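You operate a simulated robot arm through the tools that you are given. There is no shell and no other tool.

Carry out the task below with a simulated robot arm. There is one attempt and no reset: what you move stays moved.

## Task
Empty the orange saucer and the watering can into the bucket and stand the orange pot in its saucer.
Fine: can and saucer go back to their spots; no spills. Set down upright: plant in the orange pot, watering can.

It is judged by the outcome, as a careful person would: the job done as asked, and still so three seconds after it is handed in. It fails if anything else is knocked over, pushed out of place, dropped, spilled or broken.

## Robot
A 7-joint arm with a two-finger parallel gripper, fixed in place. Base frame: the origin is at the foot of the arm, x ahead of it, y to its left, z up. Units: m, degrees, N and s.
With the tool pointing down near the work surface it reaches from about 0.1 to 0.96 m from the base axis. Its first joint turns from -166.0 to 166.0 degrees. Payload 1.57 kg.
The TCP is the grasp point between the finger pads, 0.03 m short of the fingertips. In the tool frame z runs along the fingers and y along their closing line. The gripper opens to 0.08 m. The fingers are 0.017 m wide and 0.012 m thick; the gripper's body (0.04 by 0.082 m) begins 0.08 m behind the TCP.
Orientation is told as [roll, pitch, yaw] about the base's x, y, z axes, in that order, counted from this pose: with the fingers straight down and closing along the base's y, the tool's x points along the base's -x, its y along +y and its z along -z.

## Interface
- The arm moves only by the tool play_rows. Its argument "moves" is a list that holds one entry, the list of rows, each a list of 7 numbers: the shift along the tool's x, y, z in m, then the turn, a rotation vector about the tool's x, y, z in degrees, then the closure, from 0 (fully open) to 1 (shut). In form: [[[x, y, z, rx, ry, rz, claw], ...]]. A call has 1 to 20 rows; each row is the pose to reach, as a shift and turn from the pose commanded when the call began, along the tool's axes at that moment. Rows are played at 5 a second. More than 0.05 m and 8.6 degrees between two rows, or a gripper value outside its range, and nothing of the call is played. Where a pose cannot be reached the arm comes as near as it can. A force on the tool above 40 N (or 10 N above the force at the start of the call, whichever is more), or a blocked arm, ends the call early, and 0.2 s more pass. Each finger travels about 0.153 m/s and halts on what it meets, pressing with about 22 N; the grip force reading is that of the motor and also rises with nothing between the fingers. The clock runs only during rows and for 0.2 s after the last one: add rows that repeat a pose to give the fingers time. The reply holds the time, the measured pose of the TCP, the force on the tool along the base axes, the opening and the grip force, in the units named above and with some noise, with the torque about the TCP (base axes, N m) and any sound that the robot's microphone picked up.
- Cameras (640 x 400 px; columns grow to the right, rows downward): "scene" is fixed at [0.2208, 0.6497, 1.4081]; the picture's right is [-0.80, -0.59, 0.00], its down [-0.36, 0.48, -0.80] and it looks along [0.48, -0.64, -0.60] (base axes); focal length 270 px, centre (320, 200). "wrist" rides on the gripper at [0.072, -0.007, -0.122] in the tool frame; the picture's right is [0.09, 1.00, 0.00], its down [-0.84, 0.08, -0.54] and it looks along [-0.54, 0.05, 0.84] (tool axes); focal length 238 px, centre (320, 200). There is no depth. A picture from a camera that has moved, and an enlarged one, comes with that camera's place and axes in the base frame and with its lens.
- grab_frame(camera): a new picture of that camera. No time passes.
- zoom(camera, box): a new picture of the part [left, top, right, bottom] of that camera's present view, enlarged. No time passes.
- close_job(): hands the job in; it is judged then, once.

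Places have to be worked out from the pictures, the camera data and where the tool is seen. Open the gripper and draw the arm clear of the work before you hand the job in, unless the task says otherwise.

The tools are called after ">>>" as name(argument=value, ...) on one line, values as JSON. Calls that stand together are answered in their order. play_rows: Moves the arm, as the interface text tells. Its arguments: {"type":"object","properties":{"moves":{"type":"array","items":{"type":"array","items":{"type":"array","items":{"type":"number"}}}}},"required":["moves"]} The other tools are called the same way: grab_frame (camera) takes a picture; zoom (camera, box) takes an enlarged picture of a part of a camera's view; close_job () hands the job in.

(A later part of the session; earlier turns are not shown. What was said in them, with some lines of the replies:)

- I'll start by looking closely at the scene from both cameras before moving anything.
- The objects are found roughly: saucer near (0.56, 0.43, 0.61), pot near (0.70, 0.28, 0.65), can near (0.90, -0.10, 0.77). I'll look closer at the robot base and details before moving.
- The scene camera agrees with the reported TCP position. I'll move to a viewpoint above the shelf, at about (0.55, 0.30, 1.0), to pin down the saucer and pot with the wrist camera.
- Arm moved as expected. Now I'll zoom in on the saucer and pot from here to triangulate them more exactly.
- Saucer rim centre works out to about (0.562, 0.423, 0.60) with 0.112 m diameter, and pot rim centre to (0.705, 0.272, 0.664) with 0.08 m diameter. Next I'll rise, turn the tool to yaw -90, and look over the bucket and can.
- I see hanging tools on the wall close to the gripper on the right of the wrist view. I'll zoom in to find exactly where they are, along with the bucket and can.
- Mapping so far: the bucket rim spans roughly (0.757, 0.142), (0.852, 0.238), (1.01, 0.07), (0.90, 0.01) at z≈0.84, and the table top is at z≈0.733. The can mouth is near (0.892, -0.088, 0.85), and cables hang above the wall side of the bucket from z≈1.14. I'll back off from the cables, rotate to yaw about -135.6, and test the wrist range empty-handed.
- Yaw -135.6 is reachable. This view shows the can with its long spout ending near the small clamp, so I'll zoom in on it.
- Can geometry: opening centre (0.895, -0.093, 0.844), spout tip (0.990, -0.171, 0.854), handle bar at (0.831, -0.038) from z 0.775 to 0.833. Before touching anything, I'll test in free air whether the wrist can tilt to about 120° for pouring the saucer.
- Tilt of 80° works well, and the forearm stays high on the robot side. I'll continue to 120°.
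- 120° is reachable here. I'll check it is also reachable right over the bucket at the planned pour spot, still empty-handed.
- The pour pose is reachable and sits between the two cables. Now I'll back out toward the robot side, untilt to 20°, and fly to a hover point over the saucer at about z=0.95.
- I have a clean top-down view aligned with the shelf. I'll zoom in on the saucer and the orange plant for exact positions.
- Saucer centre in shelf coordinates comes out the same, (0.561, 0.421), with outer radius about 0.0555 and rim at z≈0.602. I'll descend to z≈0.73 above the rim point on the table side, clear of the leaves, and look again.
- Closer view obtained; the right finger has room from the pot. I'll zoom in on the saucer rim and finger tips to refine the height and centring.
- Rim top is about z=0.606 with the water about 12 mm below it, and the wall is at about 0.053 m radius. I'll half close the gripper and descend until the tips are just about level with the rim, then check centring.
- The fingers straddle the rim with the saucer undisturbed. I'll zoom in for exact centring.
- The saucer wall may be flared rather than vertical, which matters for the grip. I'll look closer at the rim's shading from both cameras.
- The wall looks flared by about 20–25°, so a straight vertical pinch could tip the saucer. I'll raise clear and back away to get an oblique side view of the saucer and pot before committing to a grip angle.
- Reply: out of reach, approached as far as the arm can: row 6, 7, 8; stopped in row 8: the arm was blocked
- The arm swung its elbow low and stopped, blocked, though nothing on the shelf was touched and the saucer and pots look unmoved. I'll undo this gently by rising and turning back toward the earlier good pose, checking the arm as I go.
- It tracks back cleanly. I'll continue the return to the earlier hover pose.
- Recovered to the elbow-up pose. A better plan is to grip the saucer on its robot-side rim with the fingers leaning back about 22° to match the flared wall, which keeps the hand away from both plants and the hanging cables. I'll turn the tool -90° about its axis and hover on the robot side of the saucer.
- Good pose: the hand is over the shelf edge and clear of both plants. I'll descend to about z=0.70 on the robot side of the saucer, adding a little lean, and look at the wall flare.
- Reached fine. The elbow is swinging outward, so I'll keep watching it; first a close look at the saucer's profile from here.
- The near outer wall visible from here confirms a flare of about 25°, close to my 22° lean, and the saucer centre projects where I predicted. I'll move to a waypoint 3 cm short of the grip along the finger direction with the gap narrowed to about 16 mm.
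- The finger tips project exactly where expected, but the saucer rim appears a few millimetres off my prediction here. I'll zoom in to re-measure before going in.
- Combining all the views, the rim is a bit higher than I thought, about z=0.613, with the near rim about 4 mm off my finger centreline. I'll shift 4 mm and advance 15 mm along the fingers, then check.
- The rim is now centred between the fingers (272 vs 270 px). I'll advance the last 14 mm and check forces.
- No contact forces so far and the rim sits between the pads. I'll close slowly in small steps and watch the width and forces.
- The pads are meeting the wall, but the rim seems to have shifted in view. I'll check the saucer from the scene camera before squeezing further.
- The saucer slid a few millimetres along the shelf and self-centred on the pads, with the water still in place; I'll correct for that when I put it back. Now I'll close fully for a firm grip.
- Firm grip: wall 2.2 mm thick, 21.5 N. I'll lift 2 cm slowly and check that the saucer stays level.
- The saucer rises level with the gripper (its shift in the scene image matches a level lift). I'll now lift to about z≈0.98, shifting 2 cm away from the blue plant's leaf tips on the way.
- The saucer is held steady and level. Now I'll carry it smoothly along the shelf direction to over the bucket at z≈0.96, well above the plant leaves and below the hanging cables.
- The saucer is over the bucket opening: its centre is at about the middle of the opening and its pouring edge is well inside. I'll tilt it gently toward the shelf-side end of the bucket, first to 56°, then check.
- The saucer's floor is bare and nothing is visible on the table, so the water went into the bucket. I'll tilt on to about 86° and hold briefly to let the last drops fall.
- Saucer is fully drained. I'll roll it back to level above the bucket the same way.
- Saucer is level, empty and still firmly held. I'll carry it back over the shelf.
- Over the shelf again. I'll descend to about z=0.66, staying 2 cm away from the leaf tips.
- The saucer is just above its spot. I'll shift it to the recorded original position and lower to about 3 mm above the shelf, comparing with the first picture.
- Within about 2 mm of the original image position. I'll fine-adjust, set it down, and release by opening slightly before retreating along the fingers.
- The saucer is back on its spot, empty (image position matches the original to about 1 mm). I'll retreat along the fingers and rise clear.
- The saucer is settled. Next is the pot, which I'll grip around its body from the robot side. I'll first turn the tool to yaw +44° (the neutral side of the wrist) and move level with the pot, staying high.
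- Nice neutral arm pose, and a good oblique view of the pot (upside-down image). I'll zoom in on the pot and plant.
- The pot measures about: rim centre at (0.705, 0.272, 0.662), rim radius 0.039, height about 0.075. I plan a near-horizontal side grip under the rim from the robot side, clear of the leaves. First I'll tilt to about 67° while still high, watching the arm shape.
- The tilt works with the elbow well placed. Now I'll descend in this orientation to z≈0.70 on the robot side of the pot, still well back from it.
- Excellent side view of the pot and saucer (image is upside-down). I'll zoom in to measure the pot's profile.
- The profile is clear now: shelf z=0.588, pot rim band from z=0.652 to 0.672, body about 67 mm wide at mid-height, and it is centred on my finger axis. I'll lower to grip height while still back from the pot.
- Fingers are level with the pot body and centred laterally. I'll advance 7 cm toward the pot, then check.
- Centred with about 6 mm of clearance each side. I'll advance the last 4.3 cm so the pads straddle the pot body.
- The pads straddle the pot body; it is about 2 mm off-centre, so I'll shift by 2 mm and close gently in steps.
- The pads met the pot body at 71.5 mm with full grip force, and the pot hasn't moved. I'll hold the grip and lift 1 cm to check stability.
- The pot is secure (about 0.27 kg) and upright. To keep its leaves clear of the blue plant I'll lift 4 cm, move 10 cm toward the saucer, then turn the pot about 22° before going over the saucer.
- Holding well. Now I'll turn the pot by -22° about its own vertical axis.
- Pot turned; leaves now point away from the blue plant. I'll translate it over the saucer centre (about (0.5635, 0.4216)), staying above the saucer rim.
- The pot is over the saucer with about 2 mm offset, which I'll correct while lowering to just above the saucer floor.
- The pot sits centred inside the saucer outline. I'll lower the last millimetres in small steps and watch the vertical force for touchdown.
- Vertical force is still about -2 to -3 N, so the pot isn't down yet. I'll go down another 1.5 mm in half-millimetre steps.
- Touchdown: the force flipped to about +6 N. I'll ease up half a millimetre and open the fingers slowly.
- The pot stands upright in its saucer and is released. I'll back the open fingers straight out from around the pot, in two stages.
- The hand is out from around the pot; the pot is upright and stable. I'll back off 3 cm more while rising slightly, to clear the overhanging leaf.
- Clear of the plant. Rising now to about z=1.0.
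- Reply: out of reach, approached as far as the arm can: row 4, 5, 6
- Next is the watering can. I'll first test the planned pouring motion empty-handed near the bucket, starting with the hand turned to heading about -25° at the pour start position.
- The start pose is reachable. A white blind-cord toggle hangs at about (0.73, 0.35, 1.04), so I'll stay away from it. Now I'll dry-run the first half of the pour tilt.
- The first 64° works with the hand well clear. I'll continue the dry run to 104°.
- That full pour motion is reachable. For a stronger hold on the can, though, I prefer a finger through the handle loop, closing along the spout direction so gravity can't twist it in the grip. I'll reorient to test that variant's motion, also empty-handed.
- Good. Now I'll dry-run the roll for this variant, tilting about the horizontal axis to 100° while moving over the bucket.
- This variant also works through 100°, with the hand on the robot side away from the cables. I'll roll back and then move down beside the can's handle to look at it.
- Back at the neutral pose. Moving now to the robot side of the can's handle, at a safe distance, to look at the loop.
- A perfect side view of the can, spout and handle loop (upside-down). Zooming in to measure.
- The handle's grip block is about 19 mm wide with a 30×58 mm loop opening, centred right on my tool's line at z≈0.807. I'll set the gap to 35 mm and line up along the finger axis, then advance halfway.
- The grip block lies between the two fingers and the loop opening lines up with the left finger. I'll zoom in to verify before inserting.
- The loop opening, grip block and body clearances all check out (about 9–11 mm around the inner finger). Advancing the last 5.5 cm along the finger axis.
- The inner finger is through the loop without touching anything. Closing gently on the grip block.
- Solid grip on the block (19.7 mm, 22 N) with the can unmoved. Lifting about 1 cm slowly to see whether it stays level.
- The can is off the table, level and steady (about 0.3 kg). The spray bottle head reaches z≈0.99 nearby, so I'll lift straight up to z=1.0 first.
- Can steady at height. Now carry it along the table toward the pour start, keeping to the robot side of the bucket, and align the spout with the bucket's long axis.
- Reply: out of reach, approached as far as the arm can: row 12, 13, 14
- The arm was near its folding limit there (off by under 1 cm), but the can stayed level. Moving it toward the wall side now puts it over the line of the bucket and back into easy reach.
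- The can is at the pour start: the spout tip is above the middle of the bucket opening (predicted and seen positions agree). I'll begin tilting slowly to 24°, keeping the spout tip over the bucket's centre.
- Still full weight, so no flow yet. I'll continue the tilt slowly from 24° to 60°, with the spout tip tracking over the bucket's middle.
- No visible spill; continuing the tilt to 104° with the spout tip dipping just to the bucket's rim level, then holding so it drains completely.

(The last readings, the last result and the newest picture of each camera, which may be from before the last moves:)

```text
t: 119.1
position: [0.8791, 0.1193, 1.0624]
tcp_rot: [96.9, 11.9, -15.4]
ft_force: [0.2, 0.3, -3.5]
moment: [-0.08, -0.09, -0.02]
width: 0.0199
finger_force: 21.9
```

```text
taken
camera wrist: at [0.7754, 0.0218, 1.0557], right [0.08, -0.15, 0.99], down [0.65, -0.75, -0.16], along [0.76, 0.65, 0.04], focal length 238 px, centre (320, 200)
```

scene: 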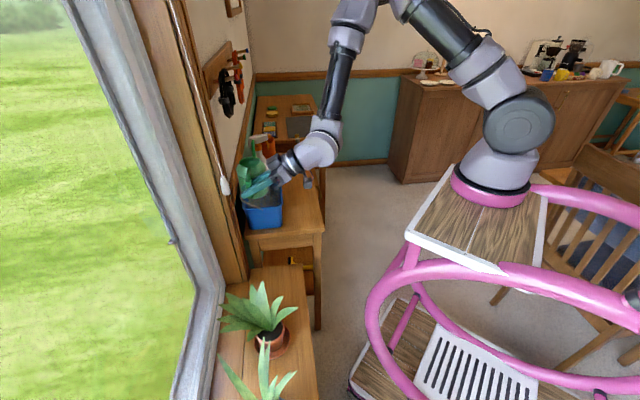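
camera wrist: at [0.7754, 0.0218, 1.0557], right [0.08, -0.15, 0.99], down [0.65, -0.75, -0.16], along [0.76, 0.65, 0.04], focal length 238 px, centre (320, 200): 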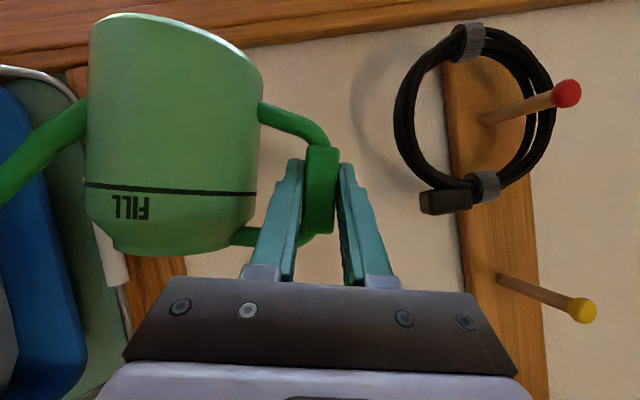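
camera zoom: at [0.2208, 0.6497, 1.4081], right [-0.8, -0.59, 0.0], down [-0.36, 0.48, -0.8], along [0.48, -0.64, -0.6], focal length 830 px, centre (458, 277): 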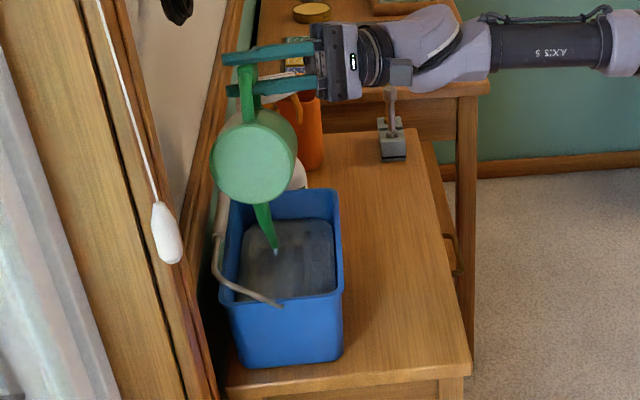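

The spout points into the bucket and a bit of water shows at its tip. I'll zoom in to watch the flow.

>>> zoom(camera="scene", box=[240, 155, 290, 215])

```text
6.67 times, centred on (265, 185) of scene
camera zoom: at [0.2208, 0.6497, 1.4081], right [-0.8, -0.59, 0.0], down [-0.36, 0.48, -0.8], along [0.48, -0.64, -0.6], focal length 1799 px, centre (687, 300)
```

zoom: 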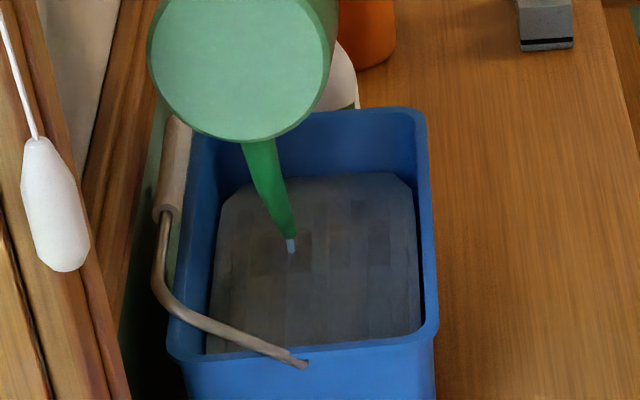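

A stream droplet is still coming from the spout tip, well inside the bucket. I'll hold this pose about 4 s to drain.

>>> play_rows(moves=[[[0, 0, 0, 0, 0, 0, 0.9], [0, 0, 0, 0, 0, 0, 0.9], [0, 0, 0, 0, 0, 0, 0.9], [0, 0, 0, 0, 0, 0, 0.9], [0, 0, 0, 0, 0, 0, 0.9], [0, 0, 0, 0, 0, 0, 0.9], [0, 0, 0, 0, 0, 0, 0.9], [0, 0, 0, 0, 0, 0, 0.9], [0, 0, 0, 0, 0, 0, 0.9], [0, 0, 0, 0, 0, 0, 0.9], [0, 0, 0, 0, 0, 0, 0.9], [0, 0, 0, 0, 0, 0, 0.9], [0, 0, 0, 0, 0, 0, 0.9], [0, 0, 0, 0, 0, 0, 0.9], [0, 0, 0, 0, 0, 0, 0.9], [0, 0, 0, 0, 0, 0, 0.9], [0, 0, 0, 0, 0, 0, 0.9], [0, 0, 0, 0, 0, 0, 0.9], [0, 0, 0, 0, 0, 0, 0.9], [0, 0, 0, 0, 0, 0, 0.9]]])

>>> zoom(camera="scene", box=[240, 155, 290, 215])

```text
t: 123.3
position: [0.8783, 0.1191, 1.0619]
tcp_rot: [96.9, 11.8, -15.4]
ft_force: [1.1, -0.1, -3.1]
moment: [-0.09, -0.09, 0.02]
width: 0.02
finger_force: 21.2
```

```text
6.67 times, centred on (265, 185) of scene
camera zoom: at [0.2208, 0.6497, 1.4081], right [-0.8, -0.59, 0.0], down [-0.36, 0.48, -0.8], along [0.48, -0.64, -0.6], focal length 1799 px, centre (687, 300)
```

zoom: 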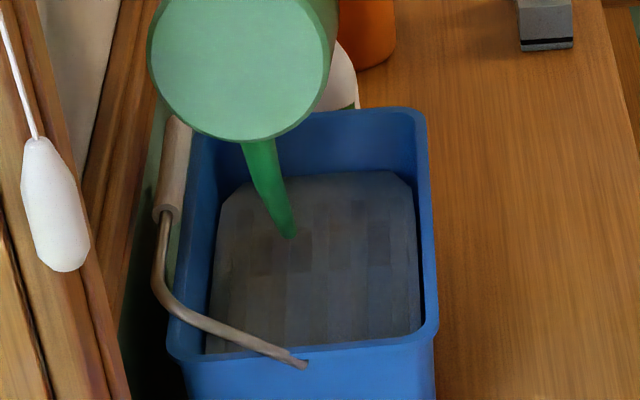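

The dripping has stopped, so the can is empty. I'll tilt it back upright along the same path, keeping the spout over the bucket.

>>> play_rows(moves=[[[0.0246, -0.0102, 0.0142, 4.01, 0, -6.92, 0.9], [0.0504, -0.0228, 0.0292, 8.02, 0, -13.84, 0.9], [0.0754, -0.0392, 0.0437, 12.04, 0, -20.76, 0.9], [0.098, -0.0581, 0.0568, 16.05, 0, -27.69, 0.9], [0.1176, -0.0792, 0.0681, 20.06, 0, -34.61, 0.9], [0.1365, -0.1032, 0.0791, 24.07, 0, -41.53, 0.9], [0.1535, -0.1236, 0.089, 28.08, 0, -48.45, 0.9], [0.1633, -0.1316, 0.0947, 32.1, 0, -55.37, 0.9], [0.1717, -0.134, 0.0995, 36.11, 0, -62.29, 0.9], [0.177, -0.1303, 0.1026, 40.12, 0, -69.22, 0.9], [0.1763, -0.125, 0.1022, 44.13, 0, -76.14, 0.9], [0.174, -0.1192, 0.1009, 48.14, 0, -83.06, 0.9], [0.1717, -0.1134, 0.0995, 52.16, 0, -89.98, 0.9], [0.1717, -0.1134, 0.0995, 52.16, 0, -89.98, 0.9]]])

>>> zoom(camera="scene", box=[210, 110, 340, 240])

>>> grab_frame(camera="wrist")

>>> grab_frame(camera="scene")

```text
t: 126.3
position: [0.7276, 0.2772, 0.9982]
tcp_rot: [-0.9, -59.9, 44.5]
ft_force: [-0.6, 0.4, -3.5]
moment: [0.21, 0.21, -0.04]
width: 0.0199
finger_force: 22.3
```

```text
3.08 times, centred on (275, 175) of scene
camera zoom: at [0.2208, 0.6497, 1.4081], right [-0.8, -0.59, 0.0], down [-0.36, 0.48, -0.8], along [0.48, -0.64, -0.6], focal length 830 px, centre (458, 277)
```

zoom: 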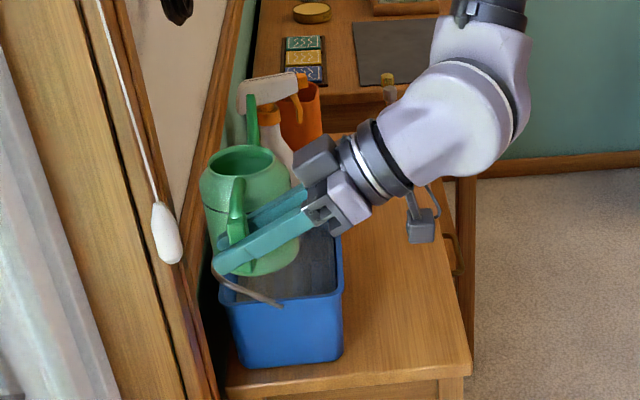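

```text
taken
camera wrist: at [0.6298, 0.1737, 0.9975], right [-0.72, 0.69, -0.09], down [-0.09, 0.03, 1.0], along [0.69, 0.73, 0.05], focal length 238 px, centre (320, 200)
```

wrist: 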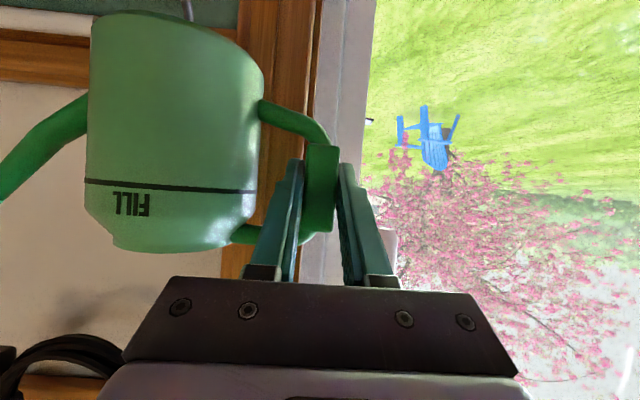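

```text
taken
```

scene: 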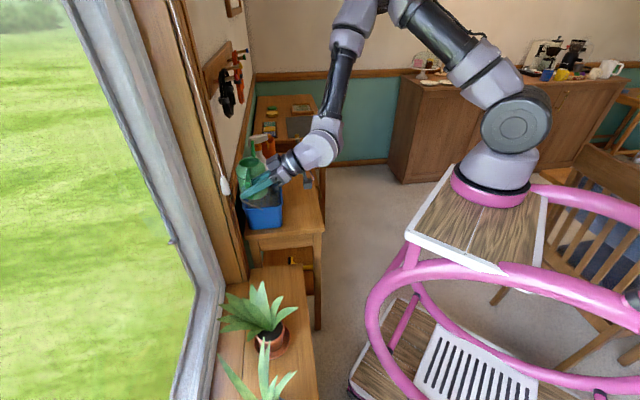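

The can is upright again. I'll look into its opening to check whether any water is left.

>>> zoom(camera="scene", box=[235, 145, 275, 175])

>>> zoom(camera="scene", box=[220, 260, 320, 360])

```text
13.33 times, centred on (255, 160) of scene
camera zoom: at [0.2208, 0.6497, 1.4081], right [-0.8, -0.59, 0.0], down [-0.36, 0.48, -0.8], along [0.48, -0.64, -0.6], focal length 3597 px, centre (1187, 733)
```

zoom: 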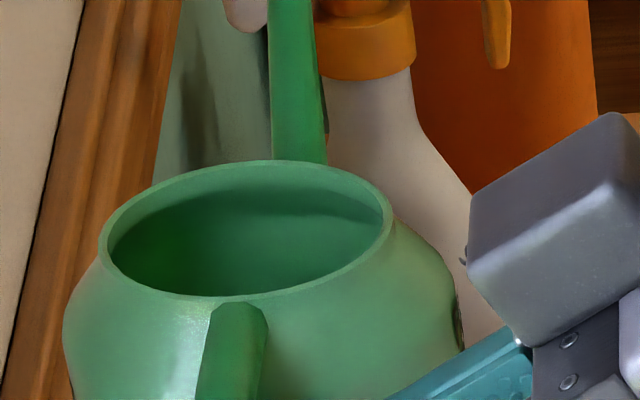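

```text
4.00 times, centred on (270, 310) of scene
camera zoom: at [0.2208, 0.6497, 1.4081], right [-0.8, -0.59, 0.0], down [-0.36, 0.48, -0.8], along [0.48, -0.64, -0.6], focal length 1079 px, centre (520, -240)
```

zoom: 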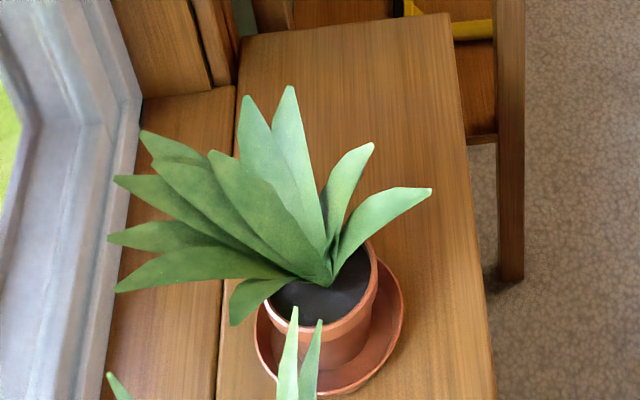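

No water is visible in the can. I'll carry it back above its spot, passing on the robot side of the spray bottle.

>>> play_rows(moves=[[[0.0034, -0.0065, -0.0059, 0, 0, 0, 0.9], [0.0114, -0.0218, -0.0197, 0, 0, 0, 0.9], [0.0217, -0.0414, -0.0375, 0, 0, 0, 0.9], [0.032, -0.061, -0.0552, 0, 0, 0, 0.9], [0.0423, -0.0807, -0.073, 0, 0, 0, 0.9], [0.0515, -0.0981, -0.0887, 0, 0, 0, 0.9], [0.0572, -0.109, -0.0986, 0, 0, 0, 0.9], [0.059, -0.1277, -0.1018, -0.49, 0, -0.29, 0.9], [0.0618, -0.1558, -0.1065, -1.23, 0, -0.72, 0.9], [0.0645, -0.1838, -0.1112, -1.97, 0, -1.14, 0.9], [0.0673, -0.2119, -0.116, -2.71, 0, -1.57, 0.9], [0.07, -0.2399, -0.1207, -3.45, 0, -2.0, 0.9], [0.0726, -0.2661, -0.1251, -4.14, 0, -2.4, 0.9], [0.0744, -0.2848, -0.1283, -4.63, 0, -2.69, 0.9], [0.0755, -0.296, -0.1302, -4.93, 0, -2.86, 0.9], [0.0755, -0.296, -0.1302, -4.93, 0, -2.86, 0.9]]])

>>> grab_frame(camera="scene")

>>> zoom(camera="scene", box=[260, 100, 350, 205])

```text
t: 129.7
position: [0.8226, -0.041, 1.0]
tcp_rot: [-0.6, -59.9, 50.1]
ft_force: [0.0, -0.7, -3.1]
moment: [0.16, 0.15, -0.01]
width: 0.02
finger_force: 21.5
```

```text
taken
```

scene: 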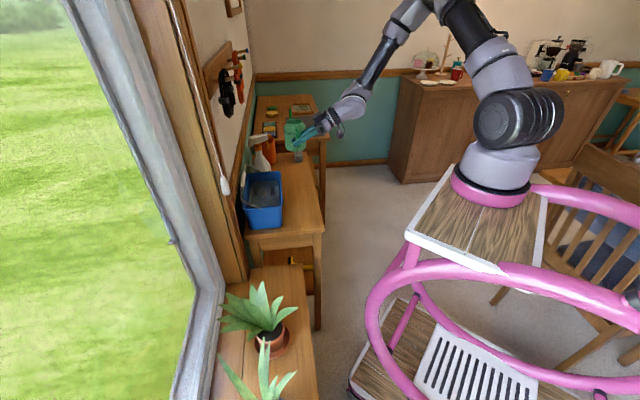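

```text
3.81 times, centred on (305, 152) of scene
camera zoom: at [0.2208, 0.6497, 1.4081], right [-0.8, -0.59, 0.0], down [-0.36, 0.48, -0.8], along [0.48, -0.64, -0.6], focal length 1028 px, centre (377, 381)
```

zoom: 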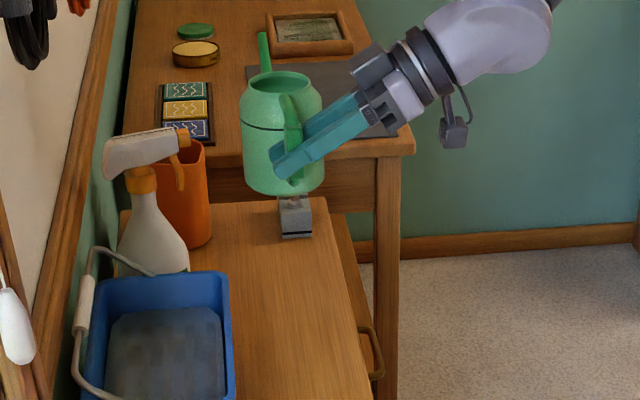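

Above its spot. I'll make a 6 mm correction, then descend straight down to about 1.5 cm above the table.

>>> play_rows(moves=[[[-0.0022, -0.0042, 0.0037, 0, 0, 0, 0.9], [0.0108, -0.0042, 0.0112, 0, 0, 0, 0.9], [0.0368, -0.0042, 0.0263, 0, 0, 0, 0.9], [0.0628, -0.0042, 0.0413, 0, 0, 0, 0.9], [0.0887, -0.0042, 0.0564, 0, 0, 0, 0.9], [0.1147, -0.0042, 0.0714, 0, 0, 0, 0.9], [0.1363, -0.0042, 0.084, 0, 0, 0, 0.9], [0.1492, -0.0042, 0.0915, 0, 0, 0, 0.9], [0.1492, -0.0042, 0.0915, 0, 0, 0, 0.9]]])

>>> zoom(camera="scene", box=[260, 130, 350, 205])

>>> grab_frame(camera="wrist")

```text
t: 131.7
position: [0.8294, -0.0392, 0.8253]
tcp_rot: [-0.8, -59.9, 50.1]
ft_force: [0.7, 0.4, -3.9]
moment: [0.18, 0.22, 0.0]
width: 0.02
finger_force: 21.6
```

```text
5.33 times, centred on (305, 168) of scene
camera zoom: at [0.2208, 0.6497, 1.4081], right [-0.8, -0.59, 0.0], down [-0.36, 0.48, -0.8], along [0.48, -0.64, -0.6], focal length 1439 px, centre (400, 373)
```

zoom: 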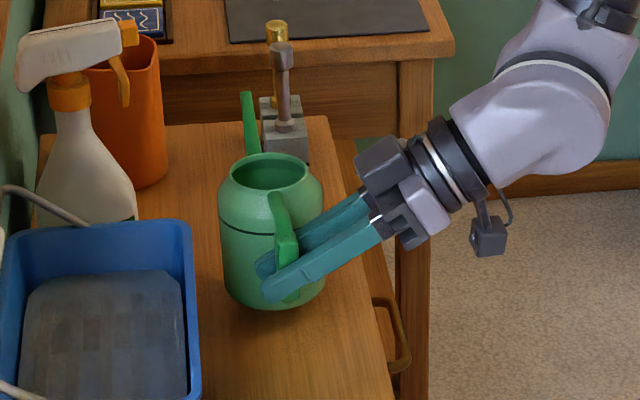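

```text
taken
camera wrist: at [0.7435, -0.1537, 0.8244], right [-0.79, 0.61, -0.09], down [-0.1, 0.02, 1.0], along [0.61, 0.79, 0.05], focal length 238 px, centre (320, 200)
```

wrist: 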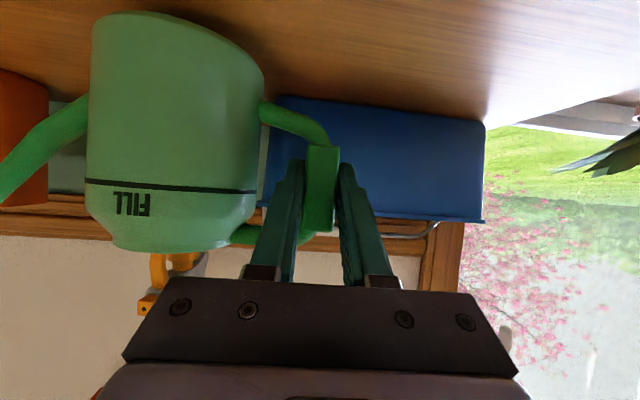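

Within about 2 mm of the original placement. I'll correct that and lower to just above the table, then feel for contact.

>>> play_rows(moves=[[[0.004, 0, 0.0005, 0, 0, 0, 0.9], [0.0085, 0, 0.003, 0, 0, 0, 0.9], [0.0127, 0, 0.0051, 0, 0, 0, 0.9], [0.0148, 0, 0.0063, 0, 0, 0, 0.9], [0.0148, 0, 0.0063, 0, 0, 0, 0.9]]])

>>> zoom(camera="scene", box=[260, 130, 350, 205])

```text
t: 132.9
position: [0.8292, -0.0411, 0.8097]
tcp_rot: [-0.6, -60.0, 50.1]
ft_force: [-0.3, -0.3, -2.8]
moment: [0.17, 0.18, -0.01]
width: 0.0199
finger_force: 22.1
```

```text
5.33 times, centred on (305, 168) of scene
camera zoom: at [0.2208, 0.6497, 1.4081], right [-0.8, -0.59, 0.0], down [-0.36, 0.48, -0.8], along [0.48, -0.64, -0.6], focal length 1439 px, centre (400, 373)
```

zoom: 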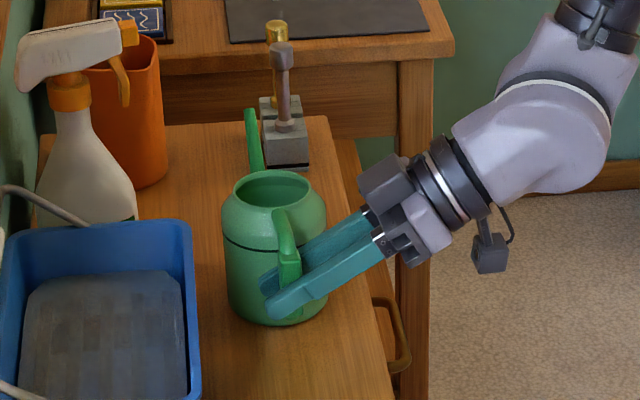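

It matches the original picture almost exactly. Lowering in half-millimetre steps until the force shows contact.

>>> play_rows(moves=[[[0.0004, 0, 0.0003, 0, 0, 0, 0.9], [0.0009, 0, 0.0005, 0, 0, 0, 0.9], [0.0009, 0, 0.0005, 0, 0, 0, 0.9]]])

```text
t: 133.7
position: [0.8297, -0.0422, 0.8088]
tcp_rot: [-0.7, -60.0, 50.3]
ft_force: [-1.5, -0.4, 6.0]
moment: [-0.1, 0.08, -0.07]
width: 0.0198
finger_force: 22.0
```

Contact made (+6 N). Easing up slightly and opening the fingers slowly to 35 mm.

>>> play_rows(moves=[[[-0.0004, 0, -0.0002, 0, 0, 0, 0.8], [-0.0004, 0, -0.0002, 0, 0, 0, 0.76], [-0.0004, 0, -0.0002, 0, 0, 0, 0.73], [-0.0004, 0, -0.0002, 0, 0, 0, 0.69], [-0.0004, 0, -0.0002, 0, 0, 0, 0.64], [-0.0004, 0, -0.0002, 0, 0, 0, 0.59], [-0.0004, 0, -0.0002, 0, 0, 0, 0.5625], [-0.0004, 0, -0.0002, 0, 0, 0, 0.5625]]])

>>> zoom(camera="wrist", box=[220, 80, 400, 260])

>>> zoom(camera="scene", box=[260, 130, 350, 205])

```text
t: 135.5
position: [0.8286, -0.0424, 0.81]
tcp_rot: [-0.7, -59.8, 50.0]
ft_force: [0.7, 0.5, 0.1]
moment: [0.0, 0.05, -0.02]
width: 0.0351
finger_force: 0.1
```

```text
2.22 times, centred on (310, 170) of wrist
camera zoom: at [0.7423, -0.1556, 0.8079], right [-0.79, 0.61, -0.09], down [-0.1, 0.02, 1.0], along [0.61, 0.79, 0.05], focal length 530 px, centre (342, 267)
```

zoom: 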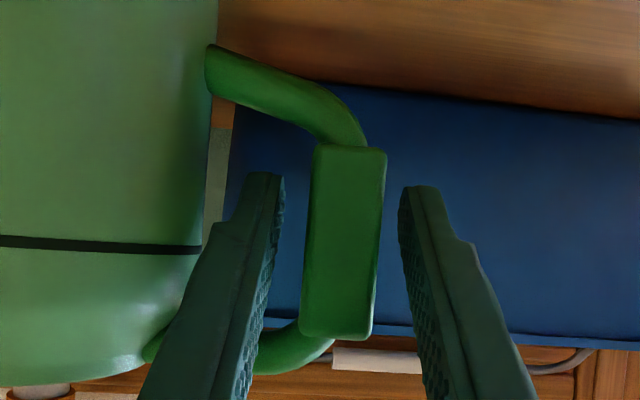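

```text
5.33 times, centred on (305, 168) of scene
camera zoom: at [0.2208, 0.6497, 1.4081], right [-0.8, -0.59, 0.0], down [-0.36, 0.48, -0.8], along [0.48, -0.64, -0.6], focal length 1439 px, centre (400, 373)
```

zoom: 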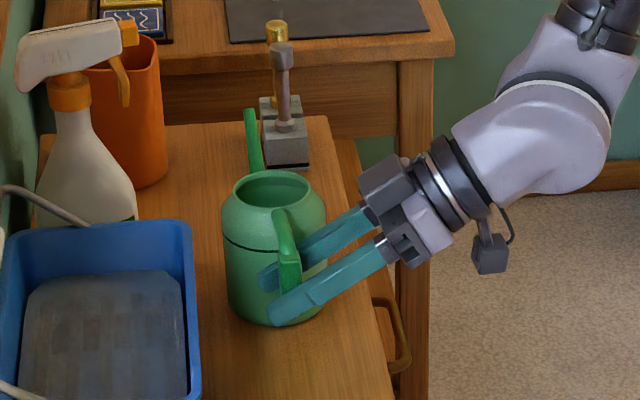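

The can stands upright on its spot and is released. Withdrawing straight back along the fingers, out of the handle loop.

>>> play_rows(moves=[[[0, 0, -0.012, 0, 0, 0, 0.5625], [0, 0, -0.035, 0, 0, 0, 0.5625], [0, 0, -0.06, 0, 0, 0, 0.5625], [0, 0, -0.09, 0, 0, 0, 0.5625], [0, 0, -0.12, 0, 0, 0, 0.5625], [0, 0, -0.15, 0, 0, 0, 0.5625], [0, 0, -0.15, 0, 0, 0, 0.5625]]])

>>> grab_frame(camera="scene")

>>> zoom(camera="scene", box=[260, 130, 350, 205])

>>> grab_frame(camera="wrist")

```text
t: 137.1
position: [0.7437, -0.14, 0.8825]
tcp_rot: [-0.6, -59.8, 50.1]
ft_force: [-0.2, -0.2, 0.5]
moment: [0.02, -0.01, -0.02]
width: 0.0348
finger_force: 0.0
```

```text
taken
```

scene: 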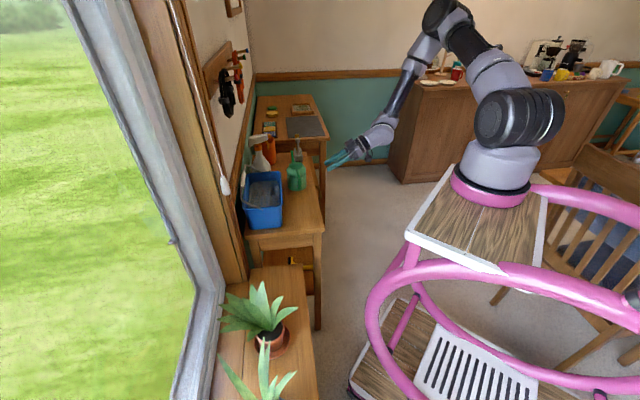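

```text
5.33 times, centred on (305, 168) of scene
camera zoom: at [0.2208, 0.6497, 1.4081], right [-0.8, -0.59, 0.0], down [-0.36, 0.48, -0.8], along [0.48, -0.64, -0.6], focal length 1439 px, centre (400, 373)
```

zoom: 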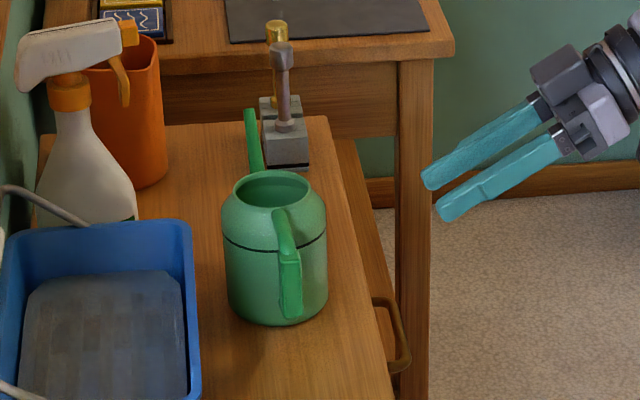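

```text
taken
camera wrist: at [0.657, -0.2536, 0.8824], right [-0.79, 0.61, -0.09], down [-0.1, 0.02, 1.0], along [0.61, 0.79, 0.05], focal length 238 px, centre (320, 200)
```

wrist: 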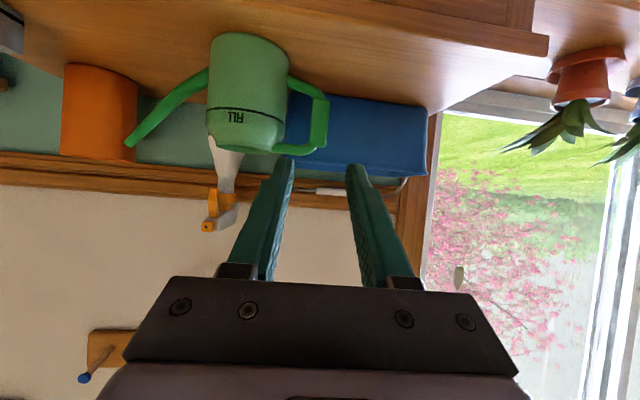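

The can is back on its spot, upright, spout beside the clamp as before. I'll rise and look down into it to confirm it is empty, and check the table for drips.

>>> play_rows(moves=[[[-0.0206, -0.0096, -0.0047, 0, 8.31, 0, 0.5], [-0.0412, -0.0192, -0.0095, 0, 16.62, 0, 0.4], [-0.0618, -0.0287, -0.0142, 0, 24.93, 0, 0.3], [-0.0824, -0.0383, -0.0189, 0, 33.24, 0, 0.2], [-0.1029, -0.0479, -0.0237, 0, 41.56, 0, 0.1], [-0.1235, -0.0575, -0.0284, 0, 49.87, 0, 0], [-0.1441, -0.067, -0.0331, 0, 58.18, 0, 0], [-0.1647, -0.0766, -0.0379, 0, 66.49, 0, 0], [-0.1853, -0.0862, -0.0426, 0, 74.8, 0, 0], [-0.1853, -0.0862, -0.0426, 0, 74.8, 0, 0]]])

>>> grab_frame(camera="wrist")

>>> grab_frame(camera="scene")

```text
t: 139.3
position: [0.845, -0.151, 1.0659]
tcp_rot: [-0.3, 15.0, 49.5]
ft_force: [-0.1, -0.2, 0.9]
moment: [-0.01, -0.01, -0.01]
width: 0.0801
finger_force: 0.1
```

```text
taken
camera wrist: at [0.8256, -0.1859, 1.2027], right [-0.82, 0.58, 0.02], down [0.56, 0.77, 0.31], along [0.16, 0.26, -0.95], focal length 238 px, centre (320, 200)
```

wrist: 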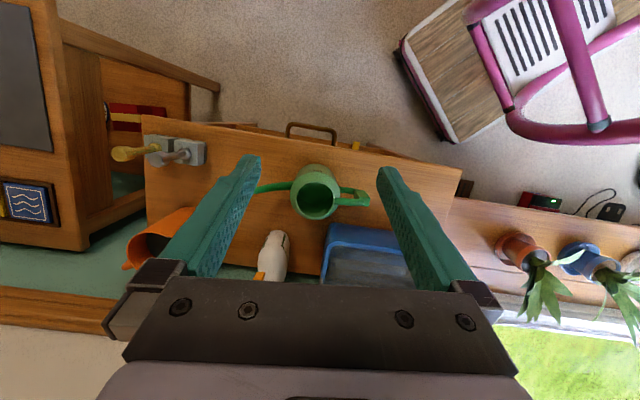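

```text
taken
```

scene: 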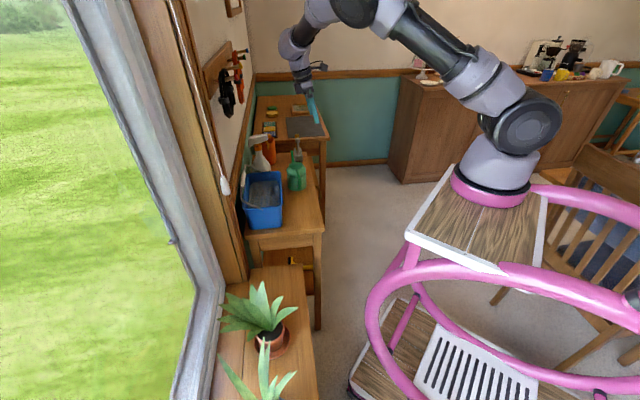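

Good overhead view. Zooming into the can's opening, the bucket area and the pot.

>>> zoom(camera="wrist", box=[280, 155, 380, 230])

>>> zoom(camera="wrist", box=[460, 190, 640, 330])

>>> zoom(camera="scene", box=[235, 160, 330, 240])

>>> zoom(camera="scene", box=[200, 240, 340, 400])

```text
5.33 times, centred on (330, 192) of wrist
camera zoom: at [0.8256, -0.1859, 1.2027], right [-0.82, 0.58, 0.02], down [0.56, 0.77, 0.31], along [0.16, 0.26, -0.95], focal length 1271 px, centre (267, 240)
```

zoom: 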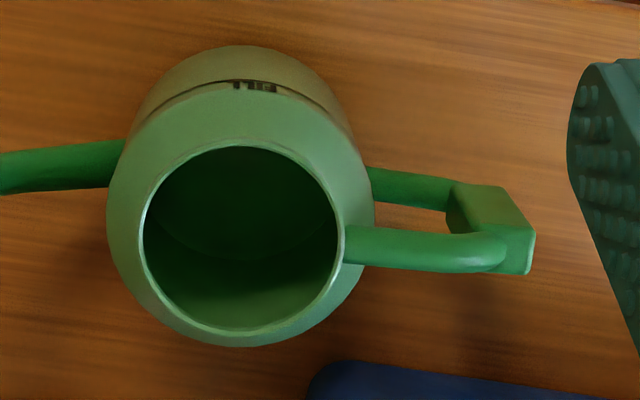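

```text
2.86 times, centred on (550, 260) of wrist
camera zoom: at [0.8256, -0.1859, 1.2027], right [-0.82, 0.58, 0.02], down [0.56, 0.77, 0.31], along [0.16, 0.26, -0.95], focal length 681 px, centre (-337, 29)
```

zoom: 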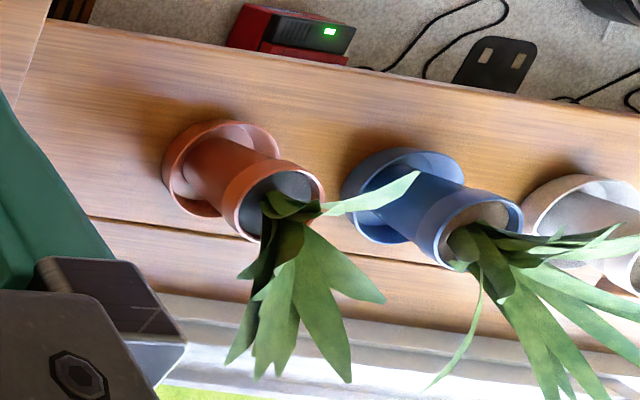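

```text
5.00 times, centred on (282, 200) of scene
camera zoom: at [0.2208, 0.6497, 1.4081], right [-0.8, -0.59, 0.0], down [-0.36, 0.48, -0.8], along [0.48, -0.64, -0.6], focal length 1349 px, centre (508, 200)
```

zoom: 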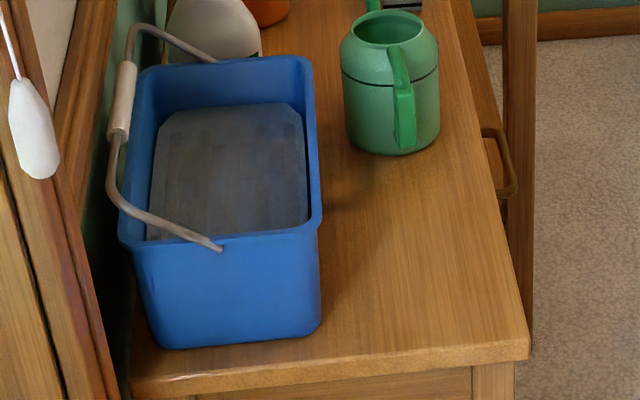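

```text
2.50 times, centred on (270, 320) of scene
camera zoom: at [0.2208, 0.6497, 1.4081], right [-0.8, -0.59, 0.0], down [-0.36, 0.48, -0.8], along [0.48, -0.64, -0.6], focal length 674 px, centre (445, -100)
```

zoom: 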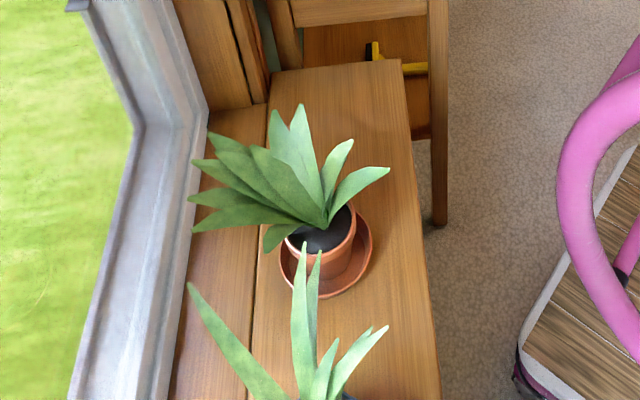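

The pot stands well in its saucer and nothing else moved. I'll zoom further into the can's mouth to be sure the bottom is dry.

>>> zoom(camera="wrist", box=[300, 170, 336, 196])

>>> zoom(camera="wrist", box=[300, 180, 420, 290])

```text
15.38 times, centred on (318, 183) of wrist
camera zoom: at [0.8256, -0.1859, 1.2027], right [-0.82, 0.58, 0.02], down [0.56, 0.77, 0.31], along [0.16, 0.26, -0.95], focal length 3667 px, centre (351, 462)
```

zoom: 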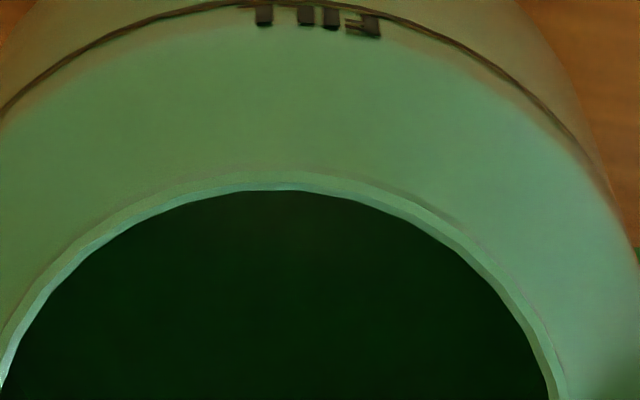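

```text
3.64 times, centred on (360, 235) of wrist
camera zoom: at [0.8256, -0.1859, 1.2027], right [-0.82, 0.58, 0.02], down [0.56, 0.77, 0.31], along [0.16, 0.26, -0.95], focal length 867 px, centre (174, 73)
```

zoom: 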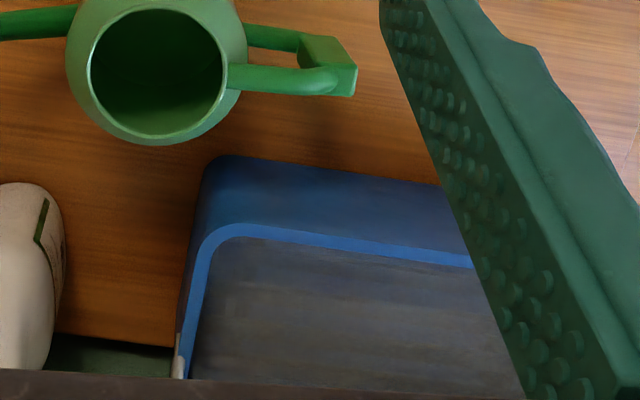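

The can's bottom edge is visible at floor level (z≈0.735) with no water, so it's empty; pot, saucer, bucket and neighbours are all in place. I'll draw the open gripper clear, back toward its starting position.

>>> play_rows(moves=[[[0.0081, 0.0359, -0.0073, 0, 0, 0, 0], [0.0161, 0.0719, -0.0146, 0, 0, 0, 0], [0.0242, 0.1078, -0.0219, 0, 0, 0, 0], [0.0322, 0.1437, -0.0292, 0, 0, 0, 0], [0.0403, 0.1796, -0.0365, 0, 0, 0, 0], [0.0483, 0.2156, -0.0438, 0, 0, 0, 0], [0.0564, 0.2515, -0.0511, 0, 0, 0, 0], [0.0564, 0.2515, -0.0511, 0, 0, 0, 0], [0.0564, 0.2515, -0.0511, 0, 0, 0, 0]]])

>>> grab_frame(camera="scene")

>>> zoom(camera="scene", box=[200, 120, 360, 220])

>>> zoom(camera="scene", box=[225, 280, 325, 370])

```text
t: 141.3
position: [0.6268, -0.0215, 1.1282]
tcp_rot: [-0.4, 15.0, 49.4]
ft_force: [0.3, -0.5, 0.2]
moment: [0.0, -0.01, -0.02]
width: 0.0802
finger_force: 0.1
```

```text
taken
```

scene: 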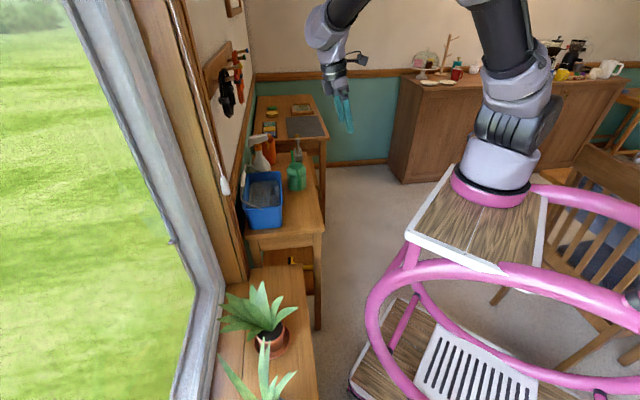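

```text
4.00 times, centred on (280, 170) of scene
camera zoom: at [0.2208, 0.6497, 1.4081], right [-0.8, -0.59, 0.0], down [-0.36, 0.48, -0.8], along [0.48, -0.64, -0.6], focal length 1079 px, centre (480, 320)
```

zoom: 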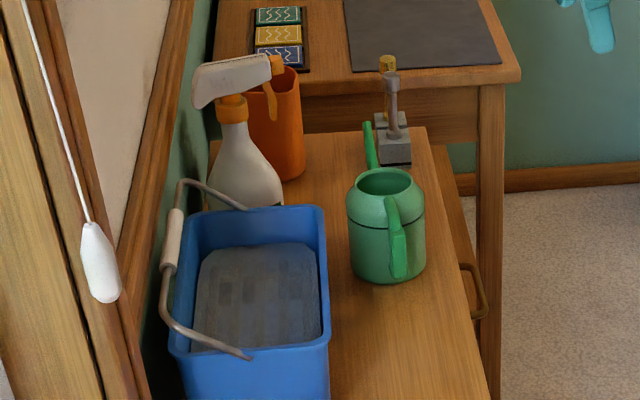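

```text
4.44 times, centred on (275, 325) of scene
camera zoom: at [0.2208, 0.6497, 1.4081], right [-0.8, -0.59, 0.0], down [-0.36, 0.48, -0.8], along [0.48, -0.64, -0.6], focal length 1199 px, centre (520, -356)
```

zoom: 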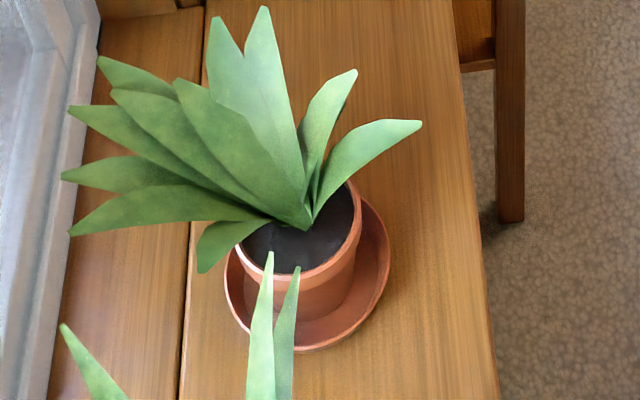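

Everything matches what was asked. The can is upright on its original spot, the saucer is empty on its spot with the orange pot upright in it, and the water is in the bucket. Nothing else has moved, and the open gripper is clear, so I'm handing the job in.

>>> close_job()

```text
The job is handed in.
```

The job is done and handed in. I haven't been told the verdict yet.

- **Saucer:** I tipped its water into the bucket and set it back within about 1 mm of its spot. Its floor looked bare afterwards.
- **Watering can:** I poured it out over the bucket until the spout stopped dripping, then stood it upright on its spot. Looking down into it, I saw no water. The force readings showed no clear drop in weight, so "empty" rests on the pictures.
- **Orange pot:** It stands upright in its saucer. I turned it about 22° so its leaves stay clear of the blue plant.

I saw no spills, and the other items look unmoved in the last pictures. Early on, the arm swung its elbow low and stopped as blocked near its own cart. No force showed on the tool, and nothing on the shelf moved.
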